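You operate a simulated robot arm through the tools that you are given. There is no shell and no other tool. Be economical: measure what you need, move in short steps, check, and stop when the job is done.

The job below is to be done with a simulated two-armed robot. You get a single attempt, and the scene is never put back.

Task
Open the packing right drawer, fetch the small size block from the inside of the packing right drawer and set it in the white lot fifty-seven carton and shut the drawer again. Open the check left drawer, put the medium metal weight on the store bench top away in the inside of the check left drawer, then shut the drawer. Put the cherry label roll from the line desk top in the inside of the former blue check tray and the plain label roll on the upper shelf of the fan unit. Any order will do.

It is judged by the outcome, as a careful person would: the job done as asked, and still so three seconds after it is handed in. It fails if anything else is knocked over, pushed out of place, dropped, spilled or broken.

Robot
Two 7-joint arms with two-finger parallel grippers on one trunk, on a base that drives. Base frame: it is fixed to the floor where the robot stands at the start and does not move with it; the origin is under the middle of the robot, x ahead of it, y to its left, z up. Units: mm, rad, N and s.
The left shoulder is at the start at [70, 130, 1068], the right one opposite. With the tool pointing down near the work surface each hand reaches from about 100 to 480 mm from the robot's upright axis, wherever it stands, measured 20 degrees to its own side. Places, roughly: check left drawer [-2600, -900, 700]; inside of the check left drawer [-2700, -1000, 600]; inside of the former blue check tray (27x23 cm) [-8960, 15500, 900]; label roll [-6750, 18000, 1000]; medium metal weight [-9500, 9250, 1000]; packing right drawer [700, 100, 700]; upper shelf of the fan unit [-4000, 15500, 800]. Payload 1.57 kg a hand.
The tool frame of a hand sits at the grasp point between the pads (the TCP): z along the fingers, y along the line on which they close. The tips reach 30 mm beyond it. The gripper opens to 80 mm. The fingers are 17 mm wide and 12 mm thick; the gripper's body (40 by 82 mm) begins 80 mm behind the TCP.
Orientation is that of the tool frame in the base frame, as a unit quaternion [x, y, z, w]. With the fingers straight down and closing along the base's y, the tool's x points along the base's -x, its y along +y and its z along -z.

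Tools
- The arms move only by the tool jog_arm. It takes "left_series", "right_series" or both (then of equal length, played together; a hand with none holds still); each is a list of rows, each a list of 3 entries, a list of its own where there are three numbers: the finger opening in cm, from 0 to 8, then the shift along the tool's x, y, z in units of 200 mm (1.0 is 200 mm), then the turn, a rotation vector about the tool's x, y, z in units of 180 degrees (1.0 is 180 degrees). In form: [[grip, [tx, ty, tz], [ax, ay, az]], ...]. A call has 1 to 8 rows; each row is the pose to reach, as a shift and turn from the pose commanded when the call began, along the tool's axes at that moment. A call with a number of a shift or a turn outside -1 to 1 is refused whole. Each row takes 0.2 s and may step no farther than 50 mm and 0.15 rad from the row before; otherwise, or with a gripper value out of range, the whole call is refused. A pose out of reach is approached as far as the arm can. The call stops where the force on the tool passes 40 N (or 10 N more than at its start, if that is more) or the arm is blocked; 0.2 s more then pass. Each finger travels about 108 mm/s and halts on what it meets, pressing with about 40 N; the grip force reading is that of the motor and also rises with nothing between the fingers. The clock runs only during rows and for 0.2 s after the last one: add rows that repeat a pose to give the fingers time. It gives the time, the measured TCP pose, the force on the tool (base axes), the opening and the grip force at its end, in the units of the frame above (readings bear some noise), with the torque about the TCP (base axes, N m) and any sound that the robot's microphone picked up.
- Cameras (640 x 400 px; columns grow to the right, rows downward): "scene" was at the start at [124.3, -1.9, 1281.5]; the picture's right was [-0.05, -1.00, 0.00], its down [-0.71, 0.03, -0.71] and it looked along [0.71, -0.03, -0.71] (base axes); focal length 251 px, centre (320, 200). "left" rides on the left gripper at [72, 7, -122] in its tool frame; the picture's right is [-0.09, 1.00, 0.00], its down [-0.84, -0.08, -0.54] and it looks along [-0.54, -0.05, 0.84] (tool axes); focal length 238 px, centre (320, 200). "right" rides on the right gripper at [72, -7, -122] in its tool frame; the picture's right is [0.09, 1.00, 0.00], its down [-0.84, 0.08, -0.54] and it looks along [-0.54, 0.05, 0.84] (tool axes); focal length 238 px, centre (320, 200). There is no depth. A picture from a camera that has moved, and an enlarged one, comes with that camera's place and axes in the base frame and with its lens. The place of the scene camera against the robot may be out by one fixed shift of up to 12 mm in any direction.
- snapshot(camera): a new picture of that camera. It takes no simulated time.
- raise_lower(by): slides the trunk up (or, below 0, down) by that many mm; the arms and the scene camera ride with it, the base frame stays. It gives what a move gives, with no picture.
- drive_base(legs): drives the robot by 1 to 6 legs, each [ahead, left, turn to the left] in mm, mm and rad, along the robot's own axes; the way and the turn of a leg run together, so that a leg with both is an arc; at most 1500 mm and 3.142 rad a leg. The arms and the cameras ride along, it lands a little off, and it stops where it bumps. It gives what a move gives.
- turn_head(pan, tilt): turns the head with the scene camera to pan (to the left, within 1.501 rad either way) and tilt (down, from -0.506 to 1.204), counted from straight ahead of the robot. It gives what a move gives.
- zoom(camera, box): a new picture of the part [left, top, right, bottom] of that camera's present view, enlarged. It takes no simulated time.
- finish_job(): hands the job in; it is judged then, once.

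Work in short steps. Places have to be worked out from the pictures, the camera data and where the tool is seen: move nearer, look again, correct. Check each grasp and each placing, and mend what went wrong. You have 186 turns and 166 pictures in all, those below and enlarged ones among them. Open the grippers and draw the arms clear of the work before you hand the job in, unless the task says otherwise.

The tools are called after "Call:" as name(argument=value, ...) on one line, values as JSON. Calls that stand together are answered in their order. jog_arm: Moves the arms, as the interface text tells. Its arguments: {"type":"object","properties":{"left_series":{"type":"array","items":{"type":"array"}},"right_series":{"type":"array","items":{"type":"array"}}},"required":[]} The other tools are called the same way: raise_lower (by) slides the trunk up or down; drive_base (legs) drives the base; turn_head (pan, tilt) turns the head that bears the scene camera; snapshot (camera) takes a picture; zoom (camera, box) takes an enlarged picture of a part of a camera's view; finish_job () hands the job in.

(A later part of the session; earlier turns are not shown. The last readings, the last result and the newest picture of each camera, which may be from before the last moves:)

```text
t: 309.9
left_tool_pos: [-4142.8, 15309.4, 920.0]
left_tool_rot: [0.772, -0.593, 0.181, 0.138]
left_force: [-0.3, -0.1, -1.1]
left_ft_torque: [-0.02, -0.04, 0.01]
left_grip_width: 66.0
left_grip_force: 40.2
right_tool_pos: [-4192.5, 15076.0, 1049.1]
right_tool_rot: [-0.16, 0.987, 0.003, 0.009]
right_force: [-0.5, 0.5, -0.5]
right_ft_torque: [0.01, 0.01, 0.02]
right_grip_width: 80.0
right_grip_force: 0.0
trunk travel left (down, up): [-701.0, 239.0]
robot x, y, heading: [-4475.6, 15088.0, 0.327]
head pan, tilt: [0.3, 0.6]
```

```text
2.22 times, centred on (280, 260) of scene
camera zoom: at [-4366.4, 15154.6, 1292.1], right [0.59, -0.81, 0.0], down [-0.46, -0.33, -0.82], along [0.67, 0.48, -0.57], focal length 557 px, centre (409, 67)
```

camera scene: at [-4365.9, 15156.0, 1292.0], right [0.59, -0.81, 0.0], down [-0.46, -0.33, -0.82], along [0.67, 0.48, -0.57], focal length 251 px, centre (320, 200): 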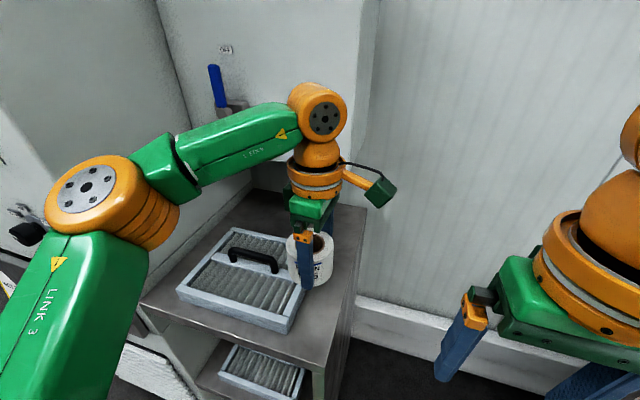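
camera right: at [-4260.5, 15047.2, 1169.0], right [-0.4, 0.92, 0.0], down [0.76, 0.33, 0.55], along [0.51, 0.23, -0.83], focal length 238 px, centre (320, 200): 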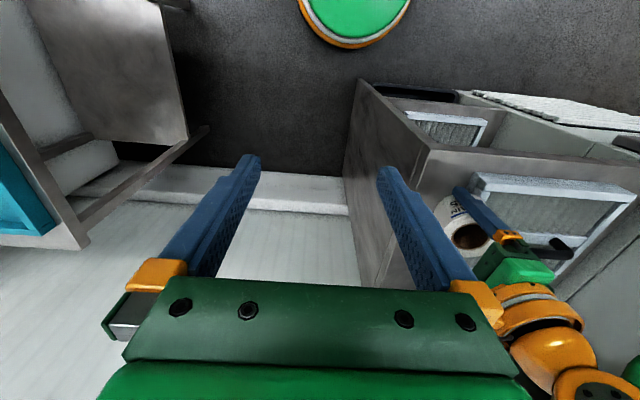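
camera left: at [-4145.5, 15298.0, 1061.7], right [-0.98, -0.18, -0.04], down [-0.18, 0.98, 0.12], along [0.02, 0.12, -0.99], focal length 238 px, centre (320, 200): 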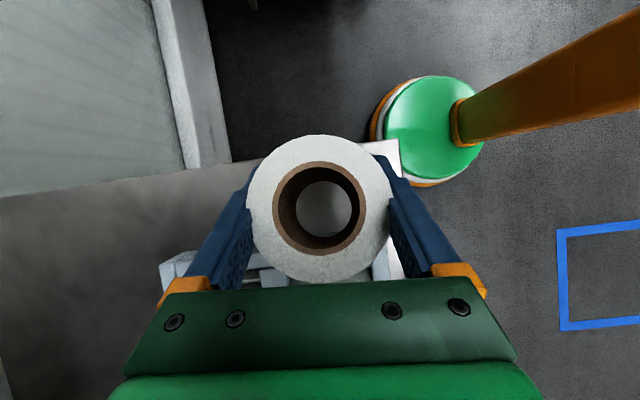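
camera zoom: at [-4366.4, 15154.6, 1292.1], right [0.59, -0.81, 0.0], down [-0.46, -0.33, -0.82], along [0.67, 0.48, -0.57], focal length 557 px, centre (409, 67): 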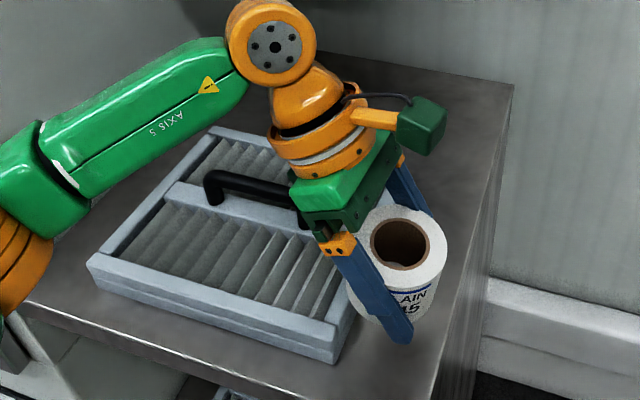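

The roll is nearly upright (about 7 degrees left). I add that tilt, shift 8 mm right to centre it in the 76 mm strip, and lower 35 mm.

Call:
jog_arm(left_series=[[4, [0.036, 0, 0.0175], [0, 0.035, 0]], [4, [0.036, 0, 0.0175], [0, 0.035, 0]], [4, [-0.008, 0, 0.107], [0, 0.035, 0]], [4, [-0.041, 0, 0.175], [0, 0.035, 0]], [4, [-0.041, 0, 0.175], [0, 0.035, 0]]])

Call:
snapshot(camera="left")

Call:
zoom(camera="scene", box=[170, 170, 390, 350])

```text
t: 311.1
left_tool_pos: [-4141.4, 15301.9, 884.1]
left_tool_rot: [0.761, -0.585, 0.223, 0.17]
left_force: [0.6, -0.4, -1.2]
left_ft_torque: [-0.02, -0.02, -0.03]
left_grip_width: 65.9
left_grip_force: 39.6
right_tool_pos: [-4192.4, 15078.2, 1047.7]
right_tool_rot: [-0.159, 0.987, 0.004, 0.007]
right_force: [-0.3, -0.4, 0.2]
right_ft_torque: [0.01, -0.03, -0.01]
right_grip_width: 79.9
right_grip_force: 0.0
trunk travel left (down, up): [-701.0, 239.0]
robot x, y, heading: [-4476.8, 15085.6, 0.325]
head pan, tilt: [0.3, 0.6]
```

```text
48 pictures are left
camera left: at [-4147.5, 15304.6, 1026.6], right [-0.98, -0.18, -0.05], down [-0.18, 0.98, 0.01], along [0.05, 0.02, -1.0], focal length 238 px, centre (320, 200)
```

left: 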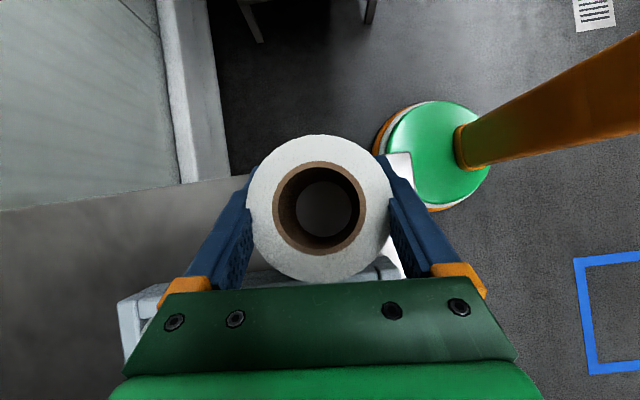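

```text
2.22 times, centred on (280, 260) of scene
camera zoom: at [-4366.6, 15154.7, 1292.1], right [0.59, -0.81, 0.0], down [-0.46, -0.33, -0.82], along [0.67, 0.48, -0.57], focal length 557 px, centre (409, 67)
```

zoom: 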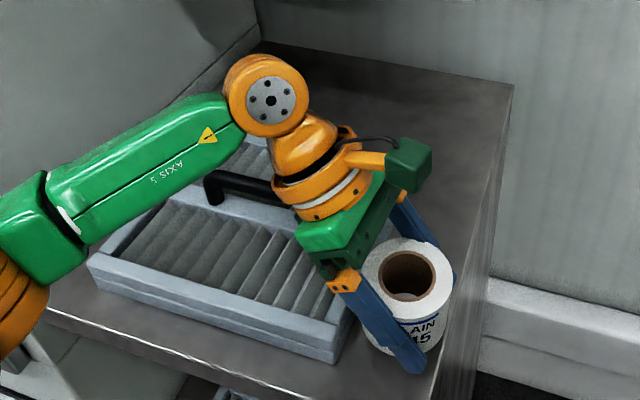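

The roll is upright and centred at l 15835. I lower it straight down in small rows to contact.

Call:
jog_arm(left_series=[[4, [-0.0268, 0, 0.0422], [0, 0, 0]], [4, [-0.043, 0, 0.0675], [0, 0, 0]], [4, [-0.0536, 0, 0.0844], [0, 0, 0]], [4, [-0.059, 0, 0.0929], [0, 0, 0]], [4, [-0.0643, 0, 0.1013], [0, 0, 0]]])

Call:
snapshot(camera="left")

Call:
zoom(camera="right", box=[390, 110, 560, 270])

```text
t: 312.3
left_tool_pos: [-4140.3, 15301.9, 861.0]
left_tool_rot: [0.761, -0.585, 0.223, 0.169]
left_force: [-0.8, 0.7, -1.7]
left_ft_torque: [-0.04, 0.02, 0.02]
left_grip_width: 65.7
left_grip_force: 40.1
right_tool_pos: [-4193.0, 15075.9, 1048.9]
right_tool_rot: [-0.161, 0.987, 0.004, 0.008]
right_force: [0.0, -0.4, -0.6]
right_ft_torque: [0.01, -0.03, 0.01]
right_grip_width: 80.0
right_grip_force: 0.0
trunk travel left (down, up): [-701.0, 239.0]
robot x, y, heading: [-4479.7, 15085.5, 0.325]
head pan, tilt: [0.3, 0.6]
```

```text
46 pictures are left
camera left: at [-4147.3, 15304.9, 1002.8], right [-0.98, -0.18, -0.05], down [-0.18, 0.98, 0.01], along [0.05, 0.02, -1.0], focal length 238 px, centre (320, 200)
```

left: 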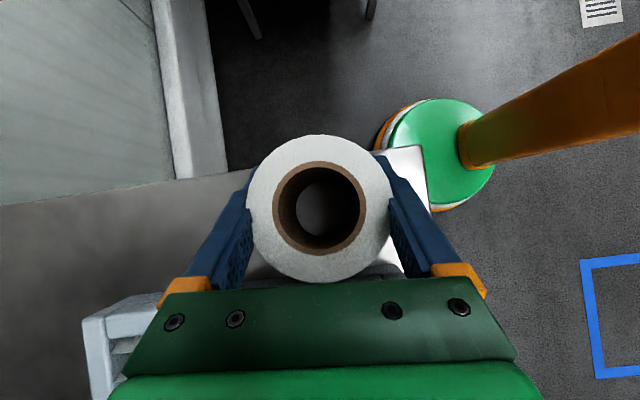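

```text
2.50 times, centred on (475, 190) of right
camera zoom: at [-4260.6, 15046.5, 1169.1], right [-0.4, 0.92, 0.0], down [0.76, 0.33, 0.55], along [0.51, 0.23, -0.83], focal length 596 px, centre (-68, 225)
```

zoom: 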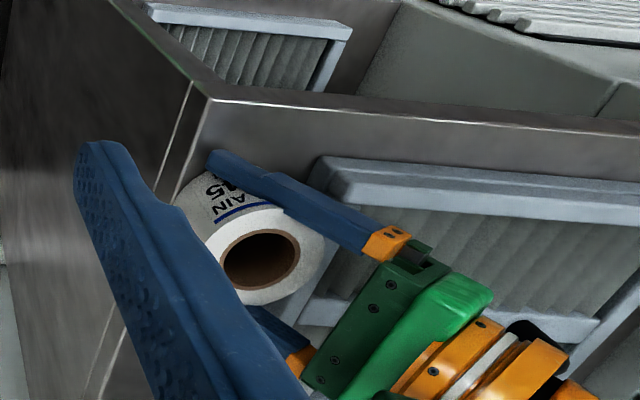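

No contact yet. I lower a few more millimetres, to 8 mm at most.

Call:
jog_arm(left_series=[[4, [-0.008, 0, 0.0127], [0, 0, 0]], [4, [-0.0134, 0, 0.0211], [0, 0, 0]], [4, [-0.0188, 0, 0.0295], [0, 0, 0]], [4, [-0.0214, 0, 0.0338], [0, 0, 0]]])

```text
t: 313.1
left_tool_pos: [-4140.0, 15301.7, 859.5]
left_tool_rot: [0.76, -0.584, 0.23, 0.167]
left_force: [-3.1, 2.5, 15.6]
left_ft_torque: [-0.23, 0.58, -0.31]
left_grip_width: 65.7
left_grip_force: 40.0
right_tool_pos: [-4195.3, 15076.8, 1049.8]
right_tool_rot: [-0.161, 0.987, 0.004, 0.008]
right_force: [0.0, 0.7, 0.2]
right_ft_torque: [0.0, 0.0, 0.0]
right_grip_width: 80.0
right_grip_force: 0.1
trunk travel left (down, up): [-701.0, 239.0]
robot x, y, heading: [-4479.3, 15086.4, 0.323]
head pan, tilt: [0.3, 0.6]
stopped in row 3 (left hand): the force on the tool passed its limit at 43 N (the readings are from after the stop); the commanded pose is now the measured one
```

Contact. I open and withdraw along the fingers, then look.

Call:
jog_arm(left_series=[[6.8, [0, 0, 0], [0, 0, 0]], [8, [0, 0, 0], [0, 0, 0]], [8, [0, 0, 0], [0, 0, 0]], [8, [0.05, 0, -0.08], [0, 0, 0]], [8, [0.11, 0, -0.25], [0, 0, 0]], [8, [0.2, 0, -0.45], [0, 0, 0]], [8, [0.3, 0, -0.65], [0, 0, 0]]])

Call:
snapshot(camera="left")

Call:
zoom(camera="scene", box=[170, 170, 390, 350])

```text
t: 314.7
left_tool_pos: [-4147.7, 15321.9, 999.8]
left_tool_rot: [0.761, -0.585, 0.227, 0.168]
left_force: [0.4, 0.1, 0.6]
left_ft_torque: [0.06, 0.02, 0.03]
left_grip_width: 79.6
left_grip_force: 0.0
right_tool_pos: [-4193.0, 15075.3, 1048.1]
right_tool_rot: [-0.161, 0.987, 0.005, 0.008]
right_force: [0.0, -0.6, -0.6]
right_ft_torque: [0.01, -0.05, 0.03]
right_grip_width: 80.1
right_grip_force: 0.1
trunk travel left (down, up): [-701.0, 239.0]
robot x, y, heading: [-4481.1, 15088.2, 0.323]
head pan, tilt: [0.3, 0.6]
```

```text
44 pictures are left
camera left: at [-4154.3, 15323.8, 1141.4], right [-0.98, -0.18, -0.06], down [-0.18, 0.98, 0.0], along [0.06, 0.01, -1.0], focal length 238 px, centre (320, 200)
```

left: 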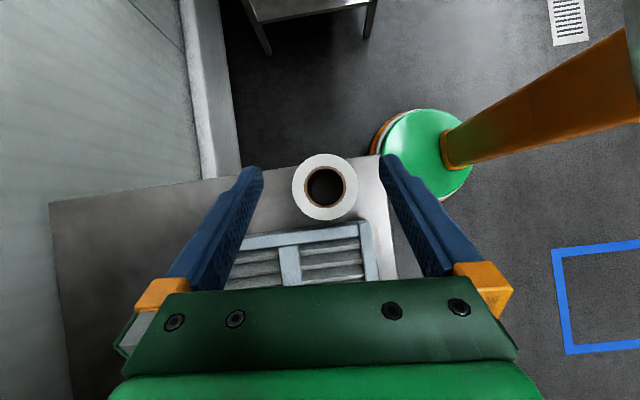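

```text
2.22 times, centred on (280, 260) of scene
camera zoom: at [-4367.1, 15154.2, 1292.2], right [0.59, -0.81, 0.0], down [-0.46, -0.33, -0.83], along [0.67, 0.48, -0.56], focal length 557 px, centre (409, 67)
```

zoom: 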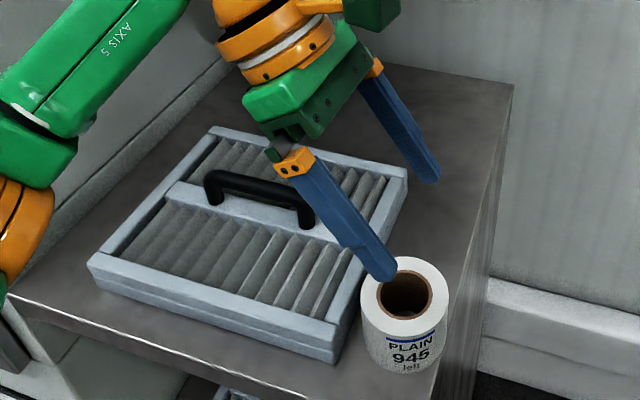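

PLAIN stands upright on the shelf. I level the left hand, draw it in, and back away to the corridor, then go to about l = 13500 and look left for the store bench.

Call:
jog_arm(left_series=[[8, [0, 0, -0.1], [0, -0.04, 0]], [8, [0, 0.15, -0.2], [0, -0.08, 0]], [8, [0, 0.35, -0.25], [0, -0.12, 0]], [8, [0, 0.55, -0.25], [0, -0.16, 0]], [8, [0, 0.75, -0.25], [0, -0.181, 0]], [4, [0, 0.75, -0.25], [0, -0.181, 0]]])

Call:
drive_base(legs=[[-800, 0, 0], [0, 0, 1.566], [-1500, 0, 0], [-700, 0, 0]])

Call:
turn_head(pan=1.2, tilt=0.2)

Call:
snapshot(camera="scene")

```text
t: 316.1
left_tool_pos: [-4299.7, 15307.5, 1039.2]
left_tool_rot: [0.794, -0.608, 0.004, -0.003]
left_force: [0.5, 1.0, 0.2]
left_ft_torque: [-0.03, 0.0, 0.03]
left_grip_width: 40.1
left_grip_force: 0.0
right_tool_pos: [-4192.0, 15076.0, 1047.7]
right_tool_rot: [-0.162, 0.987, 0.003, 0.007]
right_force: [-0.2, -0.1, 0.5]
right_ft_torque: [-0.04, -0.01, -0.02]
right_grip_width: 79.8
right_grip_force: 0.1
trunk travel left (down, up): [-701.0, 239.0]
robot x, y, heading: [-4476.9, 15088.9, 0.321]
head pan, tilt: [0.3, 0.6]
```

```text
t: 334.7
left_tool_pos: [-4769.6, 12918.5, 1041.5]
left_tool_rot: [0.992, 0.127, 0.001, -0.005]
left_force: [0.3, 0.2, -0.7]
left_ft_torque: [0.03, 0.0, -0.01]
left_grip_width: 40.0
left_grip_force: 0.0
right_tool_pos: [-4538.0, 13021.5, 1049.4]
right_tool_rot: [0.81, -0.587, -0.007, -0.002]
right_force: [0.3, -0.1, -1.2]
right_ft_torque: [-0.01, 0.02, -0.01]
right_grip_width: 80.1
right_grip_force: 0.0
trunk travel left (down, up): [-701.0, 239.0]
robot x, y, heading: [-4547.7, 12737.4, 1.885]
head pan, tilt: [0.3, 0.6]
```

```text
t: 335.9
left_tool_pos: [-4769.9, 12917.9, 1039.9]
left_tool_rot: [0.992, 0.127, 0.001, -0.005]
left_force: [0.4, -0.2, 0.0]
left_ft_torque: [0.01, 0.0, 0.01]
left_grip_width: 40.2
left_grip_force: 0.1
right_tool_pos: [-4539.2, 13022.4, 1048.8]
right_tool_rot: [0.809, -0.588, -0.007, -0.003]
right_force: [-0.3, -0.5, -0.4]
right_ft_torque: [-0.01, 0.0, -0.03]
right_grip_width: 79.8
right_grip_force: 0.0
trunk travel left (down, up): [-701.0, 239.0]
robot x, y, heading: [-4548.1, 12737.8, 1.895]
head pan, tilt: [1.201, 0.201]
```

```text
42 pictures are left
camera scene: at [-4664.8, 12790.8, 1328.9], right [0.05, 1.0, 0.0], down [0.2, -0.01, -0.98], along [-0.98, 0.05, -0.2], focal length 251 px, centre (320, 200)
```

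scene: 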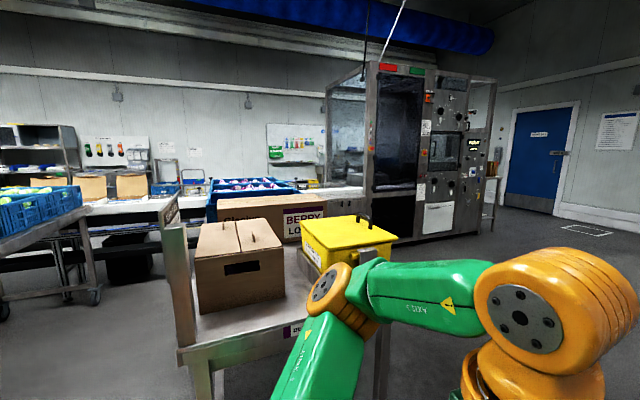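

The store bench with a tool board lies on the far wall, beyond the line. I look further left to find a way through.

Call:
zoom(camera="scene", box=[0, 100, 340, 310])

Call:
drive_base(legs=[[0, 0, 0.8]])

Call:
snapshot(camera="scene")

```text
1.88 times, centred on (170, 205) of scene
camera zoom: at [-4664.8, 12790.8, 1328.9], right [0.05, 1.0, 0.0], down [0.2, -0.01, -0.98], along [-0.98, 0.05, -0.2], focal length 472 px, centre (602, 191)
```

zoom: 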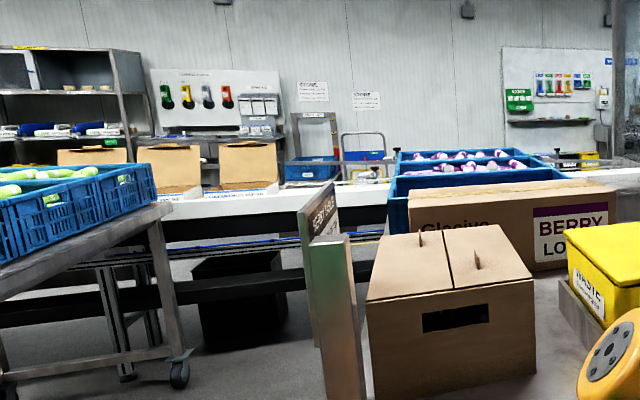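

```text
t: 338.4
left_tool_pos: [-4833.0, 12703.9, 1041.0]
left_tool_rot: [0.863, 0.505, -0.001, -0.005]
left_force: [-0.2, -0.2, -0.2]
left_ft_torque: [-0.04, 0.03, 0.01]
left_grip_width: 40.0
left_grip_force: 0.1
right_tool_pos: [-4747.2, 12942.6, 1048.0]
right_tool_rot: [0.974, -0.226, -0.008, 0.001]
right_force: [-1.1, -0.8, -1.0]
right_ft_torque: [0.0, 0.04, 0.0]
right_grip_width: 80.2
right_grip_force: 0.0
trunk travel left (down, up): [-701.0, 239.0]
robot x, y, heading: [-4546.9, 12734.8, 2.695]
head pan, tilt: [1.201, 0.201]
```

```text
40 pictures are left
camera scene: at [-4669.3, 12696.7, 1329.0], right [-0.68, 0.73, 0.0], down [0.15, 0.14, -0.98], along [-0.72, -0.67, -0.2], focal length 251 px, centre (320, 200)
```

scene: 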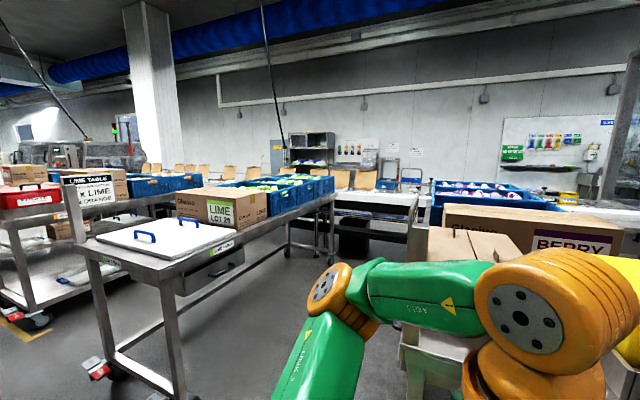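

The conveyor is unbroken, so the way to the store bench is round the former's far end, where I was with the tray. I drive back up the corridor and across.

Call:
drive_base(legs=[[0, 0, -0.804], [1500, 0, 0], [1500, 0, 0], [1500, 0, 0], [250, 0, 0], [0, 0, 1.57]])

Call:
drive_base(legs=[[1500, 0, 0], [1500, 0, 0], [500, 0, 0]])

Call:
turn_head(pan=0.7, tilt=0.25)

Call:
snapshot(camera="scene")

```text
t: 367.3
left_tool_pos: [-6218.1, 17047.1, 1040.1]
left_tool_rot: [0.612, 0.791, -0.002, -0.005]
left_force: [0.6, -0.7, 0.8]
left_ft_torque: [0.0, 0.0, 0.01]
left_grip_width: 39.9
left_grip_force: 0.0
right_tool_pos: [-6320.3, 17279.2, 1048.4]
right_tool_rot: [0.988, 0.155, -0.008, 0.004]
right_force: [-0.6, -0.2, 0.6]
right_ft_torque: [0.0, 0.0, -0.01]
right_grip_width: 79.8
right_grip_force: 0.1
trunk travel left (down, up): [-701.0, 239.0]
robot x, y, heading: [-6034.1, 17268.6, -2.828]
head pan, tilt: [1.201, 0.201]
```

```text
t: 384.4
left_tool_pos: [-9546.1, 15926.0, 1040.2]
left_tool_rot: [0.607, 0.794, -0.003, -0.004]
left_force: [-0.4, -0.1, -0.3]
left_ft_torque: [-0.03, -0.05, 0.02]
left_grip_width: 40.0
left_grip_force: 0.0
right_tool_pos: [-9651.2, 16155.0, 1049.6]
right_tool_rot: [0.987, 0.162, -0.007, 0.004]
right_force: [0.2, 0.3, 0.5]
right_ft_torque: [0.02, 0.03, 0.04]
right_grip_width: 80.1
right_grip_force: 0.1
trunk travel left (down, up): [-701.0, 239.0]
robot x, y, heading: [-9366.1, 16148.8, -2.814]
head pan, tilt: [1.201, 0.201]
```

```text
t: 385.3
left_tool_pos: [-9545.9, 15924.2, 1039.4]
left_tool_rot: [0.608, 0.794, -0.003, -0.005]
left_force: [-0.9, 0.0, 0.3]
left_ft_torque: [0.0, 0.01, -0.01]
left_grip_width: 39.9
left_grip_force: 0.1
right_tool_pos: [-9652.7, 16154.4, 1049.4]
right_tool_rot: [0.987, 0.161, -0.007, 0.004]
right_force: [0.0, -0.1, 0.1]
right_ft_torque: [-0.02, -0.01, 0.0]
right_grip_width: 80.0
right_grip_force: 0.1
trunk travel left (down, up): [-701.0, 239.0]
robot x, y, heading: [-9366.6, 16146.0, -2.816]
head pan, tilt: [0.7, 0.25]
```

```text
39 pictures are left
camera scene: at [-9469.3, 16053.0, 1324.4], right [-0.86, 0.52, 0.0], down [0.13, 0.21, -0.97], along [-0.5, -0.83, -0.25], focal length 251 px, centre (320, 200)
```

scene: 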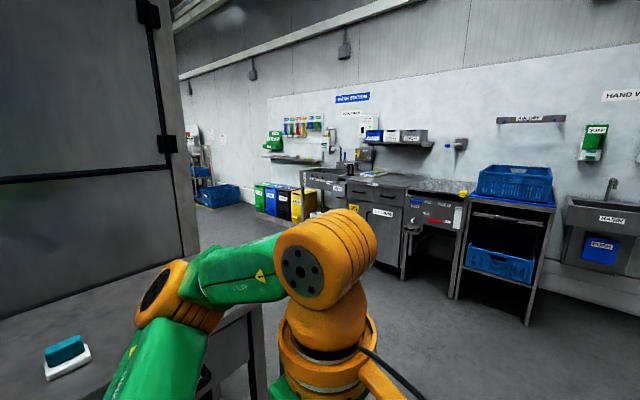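

The aisle behind the former is free. I go 1.1 m on, turn down the aisle and look.

Call:
drive_base(legs=[[1100, 0, 0], [0, 0, 1.565], [1000, 0, 0]])

Call:
turn_head(pan=-0.2, tilt=0.2)

Call:
snapshot(camera="scene")

```text
t: 399.6
left_tool_pos: [-9850.2, 14669.7, 1040.6]
left_tool_rot: [-0.136, 0.991, -0.006, -0.001]
left_force: [-0.1, 0.1, -0.8]
left_ft_torque: [0.02, 0.0, 0.0]
left_grip_width: 40.1
left_grip_force: 0.1
right_tool_pos: [-10079.2, 14561.7, 1048.6]
right_tool_rot: [0.58, 0.814, -0.003, 0.007]
right_force: [0.5, -0.6, 0.1]
right_ft_torque: [0.01, -0.01, -0.03]
right_grip_width: 80.0
right_grip_force: 0.1
trunk travel left (down, up): [-701.0, 239.0]
robot x, y, heading: [-10076.9, 14849.6, -1.237]
head pan, tilt: [0.7, 0.25]
```

```text
t: 400.8
left_tool_pos: [-9850.3, 14669.3, 1040.1]
left_tool_rot: [-0.136, 0.991, -0.006, -0.001]
left_force: [0.2, -0.3, -0.6]
left_ft_torque: [0.02, -0.01, 0.01]
left_grip_width: 40.0
left_grip_force: 0.1
right_tool_pos: [-10079.7, 14562.1, 1048.9]
right_tool_rot: [0.58, 0.814, -0.003, 0.009]
right_force: [-0.2, -0.4, -0.9]
right_ft_torque: [-0.01, -0.02, -0.01]
right_grip_width: 80.0
right_grip_force: 0.0
trunk travel left (down, up): [-701.0, 239.0]
robot x, y, heading: [-10075.8, 14847.3, -1.237]
head pan, tilt: [-0.201, 0.201]
```

```text
38 pictures are left
camera scene: at [-10052.0, 14709.8, 1328.9], right [-0.99, -0.14, 0.0], down [-0.03, 0.2, -0.98], along [0.13, -0.97, -0.2], focal length 251 px, centre (320, 200)
```

scene: 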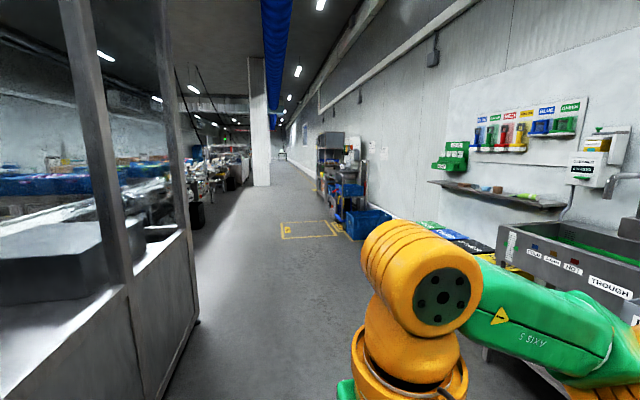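

The aisle runs straight on; the store unit with shelves is about 5 m ahead on the right. I shift right to clear the machine and drive on.

Call:
drive_base(legs=[[0, -350, 0], [1500, 0, 0], [1500, 0, 0], [1500, 0, 0], [600, 0, 0], [0, 0, -1.58]])

Call:
turn_head(pan=0.0, tilt=0.35)

Call:
snapshot(camera="scene")

```text
t: 430.9
left_tool_pos: [-8950.2, 9686.0, 1040.3]
left_tool_rot: [0.614, 0.79, -0.003, -0.005]
left_force: [0.0, -0.8, 0.7]
left_ft_torque: [0.03, -0.01, 0.02]
left_grip_width: 40.0
left_grip_force: 0.2
right_tool_pos: [-9053.3, 9917.0, 1049.9]
right_tool_rot: [0.988, 0.155, -0.007, 0.004]
right_force: [0.2, 0.6, 0.5]
right_ft_torque: [-0.02, -0.04, 0.0]
right_grip_width: 79.8
right_grip_force: 0.1
trunk travel left (down, up): [-701.0, 239.0]
robot x, y, heading: [-8764.1, 9903.4, -2.825]
head pan, tilt: [-0.201, 0.201]
```

```text
t: 431.6
left_tool_pos: [-8950.5, 9685.4, 1039.1]
left_tool_rot: [0.613, 0.79, -0.003, -0.005]
left_force: [-0.2, 0.0, -1.1]
left_ft_torque: [-0.04, 0.02, -0.03]
left_grip_width: 40.2
left_grip_force: 0.1
right_tool_pos: [-9052.9, 9917.7, 1049.4]
right_tool_rot: [0.988, 0.155, -0.007, 0.004]
right_force: [-0.3, -0.2, 0.7]
right_ft_torque: [0.01, -0.02, 0.02]
right_grip_width: 79.9
right_grip_force: 0.1
trunk travel left (down, up): [-701.0, 239.0]
robot x, y, heading: [-8769.0, 9905.2, -2.83]
head pan, tilt: [0.0, 0.351]
```

```text
37 pictures are left
camera scene: at [-8910.8, 9863.6, 1315.0], right [-0.31, 0.95, 0.0], down [0.33, 0.11, -0.94], along [-0.89, -0.29, -0.34], focal length 251 px, centre (320, 200)
```

scene: 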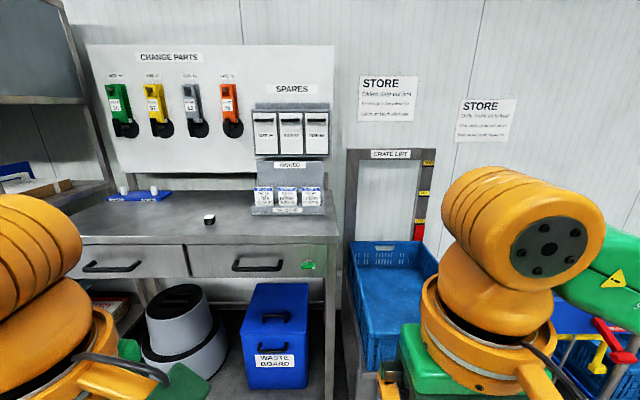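

The store bench is here. I zoom on its top to find the weights.

Call:
zoom(camera="scene", box=[70, 160, 270, 260])

```text
3.20 times, centred on (170, 210) of scene
camera zoom: at [-8910.8, 9863.6, 1315.0], right [-0.31, 0.95, 0.0], down [0.33, 0.11, -0.94], along [-0.89, -0.29, -0.34], focal length 802 px, centre (800, 168)
```

zoom: 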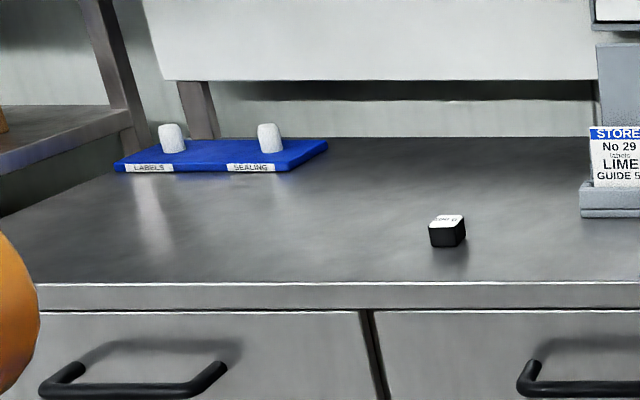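

A single black block with a white-labelled top lies on the bench near [-9566, 9236], evidently the weight. I raise the trunk a little, move left and ahead, and look with the right wrist camera.

Call:
raise_lower(by=100)

Call:
drive_base(legs=[[0, 500, 0], [500, 0, 0]])

Call:
snapshot(camera="right")

```text
t: 433.0
left_tool_pos: [-8950.1, 9685.4, 1138.7]
left_tool_rot: [0.613, 0.79, -0.003, -0.004]
left_force: [0.3, -1.0, 0.2]
left_ft_torque: [0.01, 0.03, 0.0]
left_grip_width: 40.2
left_grip_force: 0.1
right_tool_pos: [-9054.2, 9916.9, 1148.9]
right_tool_rot: [0.988, 0.155, -0.008, 0.004]
right_force: [0.1, 0.0, 0.1]
right_ft_torque: [-0.06, 0.03, 0.0]
right_grip_width: 80.0
right_grip_force: 0.0
trunk travel left (down, up): [-801.0, 139.0]
robot x, y, heading: [-8769.8, 9910.1, -2.827]
head pan, tilt: [0.0, 0.351]
```

```text
t: 438.5
left_tool_pos: [-9272.2, 9055.3, 1140.3]
left_tool_rot: [0.613, 0.79, -0.003, -0.006]
left_force: [-0.2, 0.8, 0.0]
left_ft_torque: [-0.02, 0.0, 0.01]
left_grip_width: 40.0
left_grip_force: 0.1
right_tool_pos: [-9375.7, 9287.3, 1150.1]
right_tool_rot: [0.988, 0.155, -0.009, 0.004]
right_force: [0.3, 0.7, 0.5]
right_ft_torque: [0.0, 0.0, -0.02]
right_grip_width: 79.9
right_grip_force: 0.0
trunk travel left (down, up): [-801.0, 139.0]
robot x, y, heading: [-9091.6, 9273.2, -2.831]
head pan, tilt: [0.0, 0.351]
```

```text
35 pictures are left
camera right: at [-9307.0, 9316.5, 1269.4], right [0.39, -0.92, 0.0], down [-0.77, -0.32, 0.56], along [-0.51, -0.22, -0.83], focal length 238 px, centre (320, 200)
```

right: 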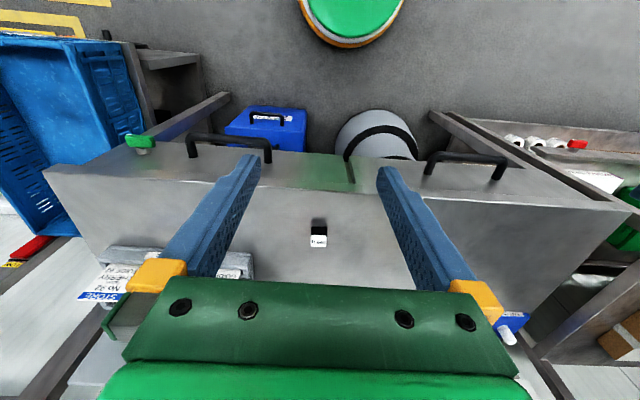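

The weight's top is near [-9601, 9193, 934], about 33 mm wide. I drive 60 mm ahead and bring the right hand above it.

Call:
drive_base(legs=[[60, 0, 0]])

Call:
jog_arm(right_series=[[8, [-0.2, 0.03, 0.1], [0, 0, 0]], [8, [-0.4, 0.06, 0.2], [0, 0, 0]], [8, [-0.6, 0.1, 0.3], [0, 0, 0]], [8, [-0.78, 0.105, 0.45], [0, 0, 0]], [6, [-0.915, 0.105, 0.6], [0, 0, 0]], [6, [-0.915, 0.105, 0.6], [0, 0, 0]]])

Call:
snapshot(camera="right")

```text
t: 439.4
left_tool_pos: [-9323.7, 9038.1, 1141.9]
left_tool_rot: [0.613, 0.79, -0.006, -0.007]
left_force: [0.5, 0.3, 0.1]
left_ft_torque: [-0.04, 0.03, -0.02]
left_grip_width: 39.8
left_grip_force: 0.0
right_tool_pos: [-9426.7, 9269.8, 1150.3]
right_tool_rot: [0.988, 0.155, -0.011, 0.006]
right_force: [0.9, 0.6, 0.3]
right_ft_torque: [-0.02, 0.03, 0.0]
right_grip_width: 79.9
right_grip_force: 0.1
trunk travel left (down, up): [-801.0, 139.0]
robot x, y, heading: [-9149.7, 9257.0, -2.827]
head pan, tilt: [0.0, 0.351]
```

```text
t: 440.8
left_tool_pos: [-9330.3, 9037.6, 1139.9]
left_tool_rot: [0.613, 0.79, -0.002, -0.004]
left_force: [1.0, 0.0, 0.3]
left_ft_torque: [0.0, 0.01, 0.02]
left_grip_width: 40.2
left_grip_force: 0.1
right_tool_pos: [-9601.9, 9189.6, 1032.5]
right_tool_rot: [0.988, 0.157, -0.008, 0.005]
right_force: [0.2, -0.4, -0.3]
right_ft_torque: [0.03, 0.02, 0.02]
right_grip_width: 60.1
right_grip_force: 0.1
trunk travel left (down, up): [-801.0, 139.0]
robot x, y, heading: [-9147.4, 9256.0, -2.825]
head pan, tilt: [0.0, 0.351]
```

```text
34 pictures are left
camera right: at [-9533.7, 9219.7, 1151.7], right [0.39, -0.92, 0.0], down [-0.77, -0.33, 0.56], along [-0.51, -0.22, -0.83], focal length 238 px, centre (320, 200)
```

right: 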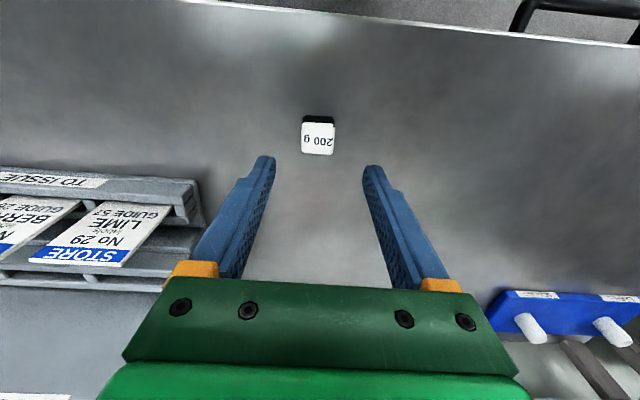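

It reads "200 g". It is centred within 3 mm; I descend 85 mm, then the last bit gently.

Call:
jog_arm(right_series=[[6, [-0.015, -0.012, 0.2], [0, 0, 0]], [6, [-0.015, -0.012, 0.38], [0, 0, 0]], [6, [-0.015, -0.012, 0.44], [0, 0, 0]], [6, [-0.015, -0.012, 0.47], [0, 0, 0]], [6, [-0.015, -0.012, 0.48], [0, 0, 0]]])

Call:
snapshot(camera="right")

```text
t: 442.0
left_tool_pos: [-9330.7, 9036.0, 1140.1]
left_tool_rot: [0.612, 0.79, -0.002, -0.005]
left_force: [0.3, -0.6, -0.3]
left_ft_torque: [-0.02, 0.01, -0.04]
left_grip_width: 40.0
left_grip_force: 0.1
right_tool_pos: [-9606.9, 9191.2, 935.4]
right_tool_rot: [0.988, 0.155, -0.007, 0.004]
right_force: [0.4, 0.0, 0.4]
right_ft_torque: [0.01, -0.01, 0.02]
right_grip_width: 59.8
right_grip_force: 0.1
trunk travel left (down, up): [-801.0, 139.0]
robot x, y, heading: [-9150.2, 9258.0, -2.829]
head pan, tilt: [0.0, 0.351]
```

```text
33 pictures are left
camera right: at [-9539.4, 9220.5, 1055.7], right [0.39, -0.92, 0.0], down [-0.77, -0.32, 0.55], along [-0.51, -0.22, -0.83], focal length 238 px, centre (320, 200)
```

right: 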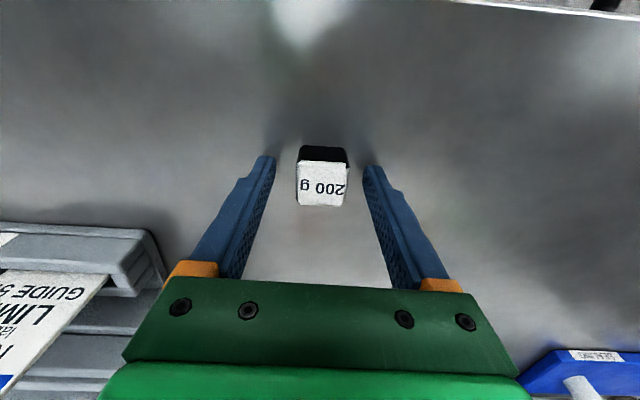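

The block stands between the fingers, top a little below the grasp point. I go down 14 mm, close and lift.

Call:
jog_arm(right_series=[[6, [0, 0, 0.03], [0, 0, 0]], [6, [0, 0, 0.06], [0, 0, 0]], [3, [0, 0, 0.06], [0, 0, 0]], [0, [0, 0, 0.06], [0, 0, 0]], [0, [0, 0, 0.06], [0, 0, 0]]])

Call:
jog_arm(right_series=[[0, [0, 0, -0.2], [0, 0, 0]], [0, [0, 0, -0.4], [0, 0, 0]], [0, [0, 0, -0.6], [0, 0, 0]], [0, [0, 0, -0.8], [0, 0, 0]], [0, [0.2, 0, -0.9], [0, 0, 0]], [0, [0.4, 0, -0.9], [0, 0, 0]], [0, [0.6, 0, -0.9], [0, 0, 0]], [0, [0.8, 0, -0.9], [0, 0, 0]]])

Call:
snapshot(camera="right")

```text
t: 442.7
left_tool_pos: [-9327.5, 9041.3, 1141.5]
left_tool_rot: [0.613, 0.79, -0.005, -0.006]
left_force: [-0.2, 0.2, -0.2]
left_ft_torque: [-0.03, 0.0, -0.02]
left_grip_width: 39.8
left_grip_force: 0.1
right_tool_pos: [-9609.7, 9196.4, 931.1]
right_tool_rot: [0.988, 0.154, -0.016, 0.003]
right_force: [-4.0, 8.6, 20.7]
right_ft_torque: [0.76, 0.14, 0.29]
right_grip_width: 39.6
right_grip_force: 5.3
trunk travel left (down, up): [-801.0, 139.0]
robot x, y, heading: [-9146.7, 9255.2, -2.829]
head pan, tilt: [0.0, 0.351]
stopped in row 3 (right hand): the force on the tool passed its limit at 47 N (the readings are from after the stop); the commanded pose is now the measured one
```

```text
t: 444.5
left_tool_pos: [-9329.0, 9036.9, 1139.2]
left_tool_rot: [0.613, 0.79, -0.004, -0.005]
left_force: [0.6, 0.0, -0.1]
left_ft_torque: [0.02, 0.01, 0.01]
left_grip_width: 39.9
left_grip_force: 0.1
right_tool_pos: [-9451.7, 9243.7, 1103.8]
right_tool_rot: [0.988, 0.155, -0.014, 0.003]
right_force: [-0.3, 0.8, -1.4]
right_ft_torque: [0.0, 0.01, 0.02]
right_grip_width: 31.3
right_grip_force: 39.7
trunk travel left (down, up): [-801.0, 139.0]
robot x, y, heading: [-9148.2, 9253.7, -2.828]
head pan, tilt: [0.0, 0.351]
```

```text
32 pictures are left
camera right: at [-9382.5, 9273.1, 1223.0], right [0.39, -0.92, 0.0], down [-0.76, -0.32, 0.57], along [-0.52, -0.22, -0.82], focal length 238 px, centre (320, 200)
```

right: 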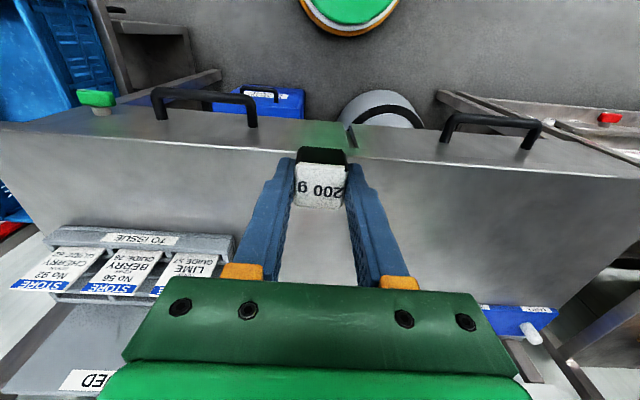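

The weight is held (31 mm). I take the known way back: up the aisle, round the former and down the corridor.

Call:
drive_base(legs=[[-560, 0, 0], [0, 0, -1.564], [1500, 0, 0], [1500, 0, 0], [1500, 0, 0], [1500, 0, 0]])

```text
t: 479.6
left_tool_pos: [-10731.7, 15300.2, 1139.3]
left_tool_rot: [0.992, 0.129, 0.001, -0.005]
left_force: [-0.2, -0.6, 0.6]
left_ft_torque: [0.0, 0.01, 0.03]
left_grip_width: 40.3
left_grip_force: 0.0
right_tool_pos: [-10526.1, 15423.3, 1103.2]
right_tool_rot: [0.81, -0.587, -0.011, -0.006]
right_force: [0.5, -0.2, -2.4]
right_ft_torque: [0.0, 0.01, -0.01]
right_grip_width: 31.2
right_grip_force: 39.9
trunk travel left (down, up): [-801.0, 139.0]
robot x, y, heading: [-10512.2, 15116.6, 1.89]
head pan, tilt: [0.0, 0.351]
```

On track (n -5214, l 17657). I continue round the end.

Call:
drive_base(legs=[[630, 0, 0], [0, 0, -1.571], [1500, 0, 0], [1500, 0, 0], [1500, 0, 0], [420, 0, 0]])

```text
t: 510.2
left_tool_pos: [-5829.9, 17371.5, 1141.1]
left_tool_rot: [0.788, -0.615, 0.006, -0.003]
left_force: [0.2, 0.4, 0.3]
left_ft_torque: [-0.02, -0.01, 0.01]
left_grip_width: 40.3
left_grip_force: 0.0
right_tool_pos: [-5710.0, 17163.8, 1104.1]
right_tool_rot: [-0.152, 0.988, 0.004, 0.014]
right_force: [-0.8, 0.2, -1.7]
right_ft_torque: [0.0, 0.01, -0.02]
right_grip_width: 31.4
right_grip_force: 40.0
trunk travel left (down, up): [-801.0, 139.0]
robot x, y, heading: [-6014.2, 17152.3, 0.309]
head pan, tilt: [0.0, 0.351]
```

At the corridor. I turn down it and drive 7.5 m.

Call:
drive_base(legs=[[0, 0, -1.561], [1500, 0, 0], [1500, 0, 0], [1500, 0, 0], [1500, 0, 0], [1500, 0, 0]])

```text
t: 549.6
left_tool_pos: [-3464.1, 9828.2, 1140.7]
left_tool_rot: [-0.113, 0.994, -0.005, -0.002]
left_force: [-1.0, -0.1, 0.5]
left_ft_torque: [0.01, -0.01, -0.02]
left_grip_width: 39.7
left_grip_force: 0.0
right_tool_pos: [-3672.8, 9709.8, 1104.4]
right_tool_rot: [0.599, 0.801, -0.006, 0.011]
right_force: [0.6, 0.5, -1.6]
right_ft_torque: [0.03, 0.02, 0.01]
right_grip_width: 31.3
right_grip_force: 39.9
trunk travel left (down, up): [-801.0, 139.0]
robot x, y, heading: [-3680.1, 10013.3, -1.279]
head pan, tilt: [0.0, 0.351]
```

A little off in heading; I correct by 0.028 and drive 9 m on.

Call:
drive_base(legs=[[1500, 0, 0.03], [1500, 0, 0], [1500, 0, 0], [1500, 0, 0], [1500, 0, 0], [1000, 0, 0]])

Call:
turn_head(pan=-0.9, tilt=0.35)

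Call:
snapshot(camera="scene")

```text
t: 589.9
left_tool_pos: [-704.8, 1808.5, 1140.0]
left_tool_rot: [-0.139, 0.99, -0.006, -0.001]
left_force: [0.7, 0.7, -0.7]
left_ft_torque: [-0.01, 0.0, 0.0]
left_grip_width: 40.3
left_grip_force: 0.0
right_tool_pos: [-907.7, 1679.3, 1103.3]
right_tool_rot: [0.577, 0.816, -0.006, 0.012]
right_force: [-0.7, -0.4, -2.8]
right_ft_torque: [0.0, -0.02, -0.01]
right_grip_width: 31.3
right_grip_force: 39.8
trunk travel left (down, up): [-801.0, 139.0]
robot x, y, heading: [-929.3, 1987.0, -1.23]
head pan, tilt: [0.0, 0.351]
```

```text
t: 591.1
left_tool_pos: [-704.8, 1807.1, 1139.8]
left_tool_rot: [-0.139, 0.99, -0.005, -0.001]
left_force: [0.1, -0.5, -0.3]
left_ft_torque: [-0.04, -0.01, 0.0]
left_grip_width: 40.2
left_grip_force: 0.0
right_tool_pos: [-907.3, 1679.0, 1102.5]
right_tool_rot: [0.578, 0.816, -0.007, 0.012]
right_force: [-0.1, -1.0, -2.6]
right_ft_torque: [0.0, 0.03, 0.0]
right_grip_width: 31.6
right_grip_force: 39.8
trunk travel left (down, up): [-801.0, 139.0]
robot x, y, heading: [-926.8, 1983.9, -1.231]
head pan, tilt: [-0.901, 0.351]
```

```text
31 pictures are left
camera scene: at [-969.0, 1859.7, 1414.9], right [-0.85, 0.53, 0.0], down [0.18, 0.29, -0.94], along [-0.5, -0.8, -0.34], focal length 251 px, centre (320, 200)
```

scene: 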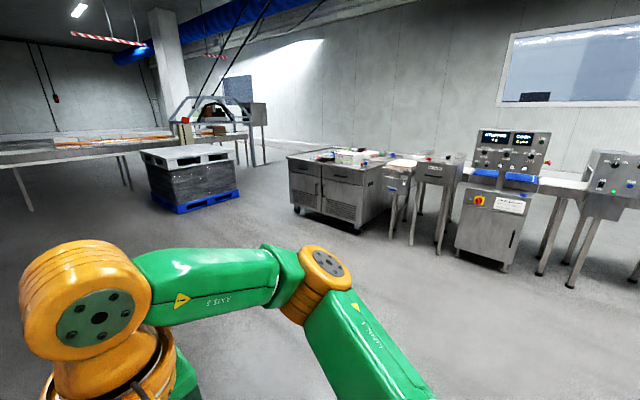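

The check bench cabinet is at the middle of the view. I zoom on it to see its faces and drawers.

Call:
zoom(camera="scene", box=[270, 130, 470, 245])

```text
3.20 times, centred on (370, 188) of scene
camera zoom: at [-969.0, 1859.7, 1414.9], right [-0.85, 0.53, 0.0], down [0.18, 0.29, -0.94], along [-0.5, -0.8, -0.34], focal length 802 px, centre (160, 240)
```

zoom: 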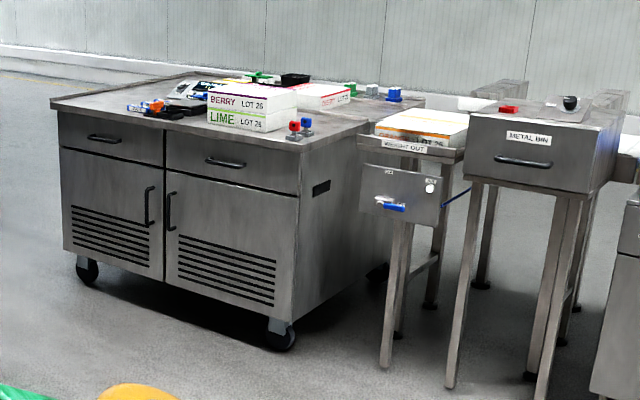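

The cabinet's two top drawers face the corridor; the left handle is near [-2450, -940, 700]. I turn to face it, strafe over and approach to about 1 m.

Call:
drive_base(legs=[[0, 0, -1.589], [0, 1300, 0], [0, 855, 0], [1000, 0, 0], [300, 0, 0]])

Call:
turn_head(pan=0.0, tilt=0.5)

Call:
snapshot(camera="scene")

```text
t: 612.1
left_tool_pos: [-1612.2, -727.3, 1140.3]
left_tool_rot: [0.598, 0.801, -0.004, -0.005]
left_force: [0.2, 0.0, -0.4]
left_ft_torque: [0.0, -0.01, 0.0]
left_grip_width: 39.8
left_grip_force: 0.1
right_tool_pos: [-1741.6, -527.0, 1103.6]
right_tool_rot: [0.985, 0.173, -0.013, 0.004]
right_force: [-1.7, -0.1, -1.4]
right_ft_torque: [-0.06, 0.02, 0.01]
right_grip_width: 31.5
right_grip_force: 39.9
trunk travel left (down, up): [-801.0, 139.0]
robot x, y, heading: [-1439.6, -507.1, -2.788]
head pan, tilt: [-0.901, 0.351]
```

```text
t: 613.3
left_tool_pos: [-1613.7, -728.7, 1138.8]
left_tool_rot: [0.598, 0.802, -0.004, -0.004]
left_force: [-0.5, -0.5, -0.1]
left_ft_torque: [-0.02, -0.03, -0.01]
left_grip_width: 39.9
left_grip_force: 0.1
right_tool_pos: [-1741.7, -527.6, 1104.2]
right_tool_rot: [0.985, 0.173, -0.013, 0.004]
right_force: [-0.3, 0.8, -2.1]
right_ft_torque: [-0.04, 0.03, 0.0]
right_grip_width: 31.2
right_grip_force: 40.2
trunk travel left (down, up): [-801.0, 139.0]
robot x, y, heading: [-1439.1, -501.9, -2.794]
head pan, tilt: [0.0, 0.499]
```

```text
29 pictures are left
camera scene: at [-1578.7, -548.4, 1401.3], right [-0.34, 0.94, 0.0], down [0.45, 0.16, -0.88], along [-0.82, -0.3, -0.48], focal length 251 px, centre (320, 200)
```

scene: 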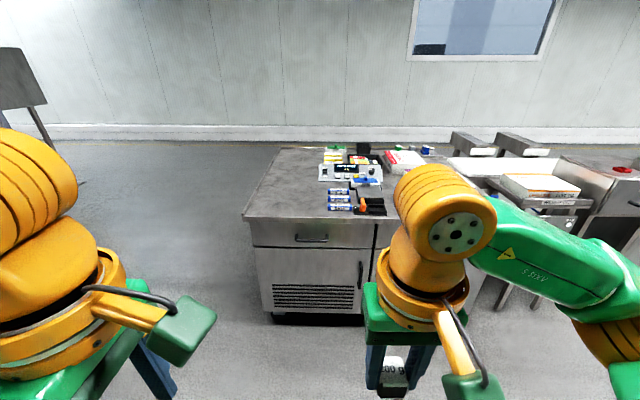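

The left drawer's handle comes out near [-2412, -890, 716]. I now turn the left hand to point forward, extending it as it turns.

Call:
jog_arm(left_series=[[6, [0, -0.2, -0.1], [0.0, 0, 0]], [8, [0, -0.4, -0.2], [0.0445, 0, 0]], [8, [0, -0.6, -0.3], [0.089, 0, 0]], [8, [0, -0.75, -0.35], [0.1335, 0, 0]], [8, [0, -0.8, -0.35], [0.178, 0, 0]], [8, [0, -0.8, -0.35], [0.2225, 0, 0]], [8, [0, -0.8, -0.35], [0.267, 0, 0]]])

Call:
jog_arm(left_series=[[8, [0, 0, 0], [0.0445, 0, 0]], [8, [0, 0, 0], [0.089, 0, 0]], [8, [0, 0, 0], [0.1335, 0, 0]], [8, [0, 0, 0], [0.178, 0, 0]], [8, [0, 0, 0], [0.2225, 0, 0]], [8, [0, 0, 0], [0.233, 0, 0]]])

```text
t: 614.9
left_tool_pos: [-1766.7, -774.9, 1212.4]
left_tool_rot: [0.545, 0.73, -0.33, -0.25]
left_force: [0.1, 0.5, 0.9]
left_ft_torque: [-0.02, -0.02, 0.01]
left_grip_width: 79.9
left_grip_force: 0.0
right_tool_pos: [-1743.3, -528.1, 1103.0]
right_tool_rot: [0.985, 0.173, -0.012, 0.005]
right_force: [-1.0, 0.7, -1.3]
right_ft_torque: [0.02, -0.03, -0.01]
right_grip_width: 31.5
right_grip_force: 39.9
trunk travel left (down, up): [-801.0, 139.0]
robot x, y, heading: [-1440.8, -500.8, -2.791]
head pan, tilt: [0.0, 0.499]
```

```text
t: 616.3
left_tool_pos: [-1804.0, -778.9, 1227.5]
left_tool_rot: [-0.42, -0.565, 0.568, 0.428]
left_force: [0.6, -0.2, 0.0]
left_ft_torque: [0.03, -0.01, -0.02]
left_grip_width: 80.0
left_grip_force: 0.1
left hand out of reach, approached as far as the arm can: row 4, 5, 6
right_tool_pos: [-1742.9, -526.4, 1102.8]
right_tool_rot: [0.985, 0.172, -0.013, 0.005]
right_force: [-0.1, 0.1, -1.9]
right_ft_torque: [0.01, 0.04, 0.0]
right_grip_width: 31.5
right_grip_force: 40.1
trunk travel left (down, up): [-801.0, 139.0]
robot x, y, heading: [-1440.7, -500.7, -2.794]
head pan, tilt: [0.0, 0.499]
```

The left hand points forward along about -2.856 rad, matching the cabinet. I lower the trunk so the hand is at handle height, shift 102 mm right and 300 mm ahead, and look.

Call:
raise_lower(by=-400)

Call:
raise_lower(by=-110)

Call:
drive_base(legs=[[300, -102, 0]])

Call:
snapshot(camera="left")

```text
t: 620.2
left_tool_pos: [-1803.1, -778.4, 827.4]
left_tool_rot: [-0.419, -0.565, 0.568, 0.427]
left_force: [0.0, -0.4, 0.4]
left_ft_torque: [0.03, -0.04, 0.02]
left_grip_width: 79.9
left_grip_force: 0.0
right_tool_pos: [-1743.1, -526.2, 703.7]
right_tool_rot: [0.985, 0.172, -0.012, 0.004]
right_force: [-0.3, 0.4, -2.2]
right_ft_torque: [0.0, -0.02, -0.02]
right_grip_width: 31.2
right_grip_force: 39.7
trunk travel left (down, up): [-401.0, 539.0]
robot x, y, heading: [-1439.1, -502.2, -2.793]
head pan, tilt: [0.0, 0.499]
```

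```text
t: 621.6
left_tool_pos: [-1804.6, -780.6, 717.1]
left_tool_rot: [-0.42, -0.565, 0.568, 0.426]
left_force: [0.2, 0.1, 0.7]
left_ft_torque: [0.03, 0.04, -0.01]
left_grip_width: 80.1
left_grip_force: 0.0
right_tool_pos: [-1744.7, -527.5, 592.3]
right_tool_rot: [0.985, 0.173, -0.012, 0.005]
right_force: [0.0, -0.8, -1.2]
right_ft_torque: [0.05, -0.02, 0.01]
right_grip_width: 31.4
right_grip_force: 39.9
trunk travel left (down, up): [-291.0, 649.0]
robot x, y, heading: [-1439.5, -499.0, -2.793]
head pan, tilt: [0.0, 0.499]
```

```text
t: 623.7
left_tool_pos: [-2117.5, -784.7, 717.1]
left_tool_rot: [-0.421, -0.563, 0.568, 0.428]
left_force: [0.1, 0.9, -0.2]
left_ft_torque: [0.0, 0.03, 0.0]
left_grip_width: 79.9
left_grip_force: 0.1
right_tool_pos: [-2056.4, -532.4, 593.8]
right_tool_rot: [0.985, 0.17, -0.013, 0.004]
right_force: [0.4, 0.4, -1.7]
right_ft_torque: [-0.01, 0.02, 0.02]
right_grip_width: 31.2
right_grip_force: 39.6
trunk travel left (down, up): [-291.0, 649.0]
robot x, y, heading: [-1752.0, -511.0, -2.797]
head pan, tilt: [0.0, 0.499]
```

```text
28 pictures are left
camera left: at [-2019.2, -681.4, 710.1], right [0.01, -0.09, -1.0], down [0.76, -0.65, 0.07], along [-0.65, -0.75, 0.06], focal length 238 px, centre (320, 200)
```

left: 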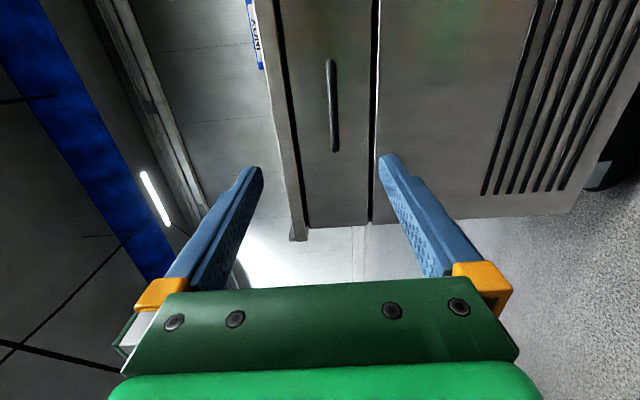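

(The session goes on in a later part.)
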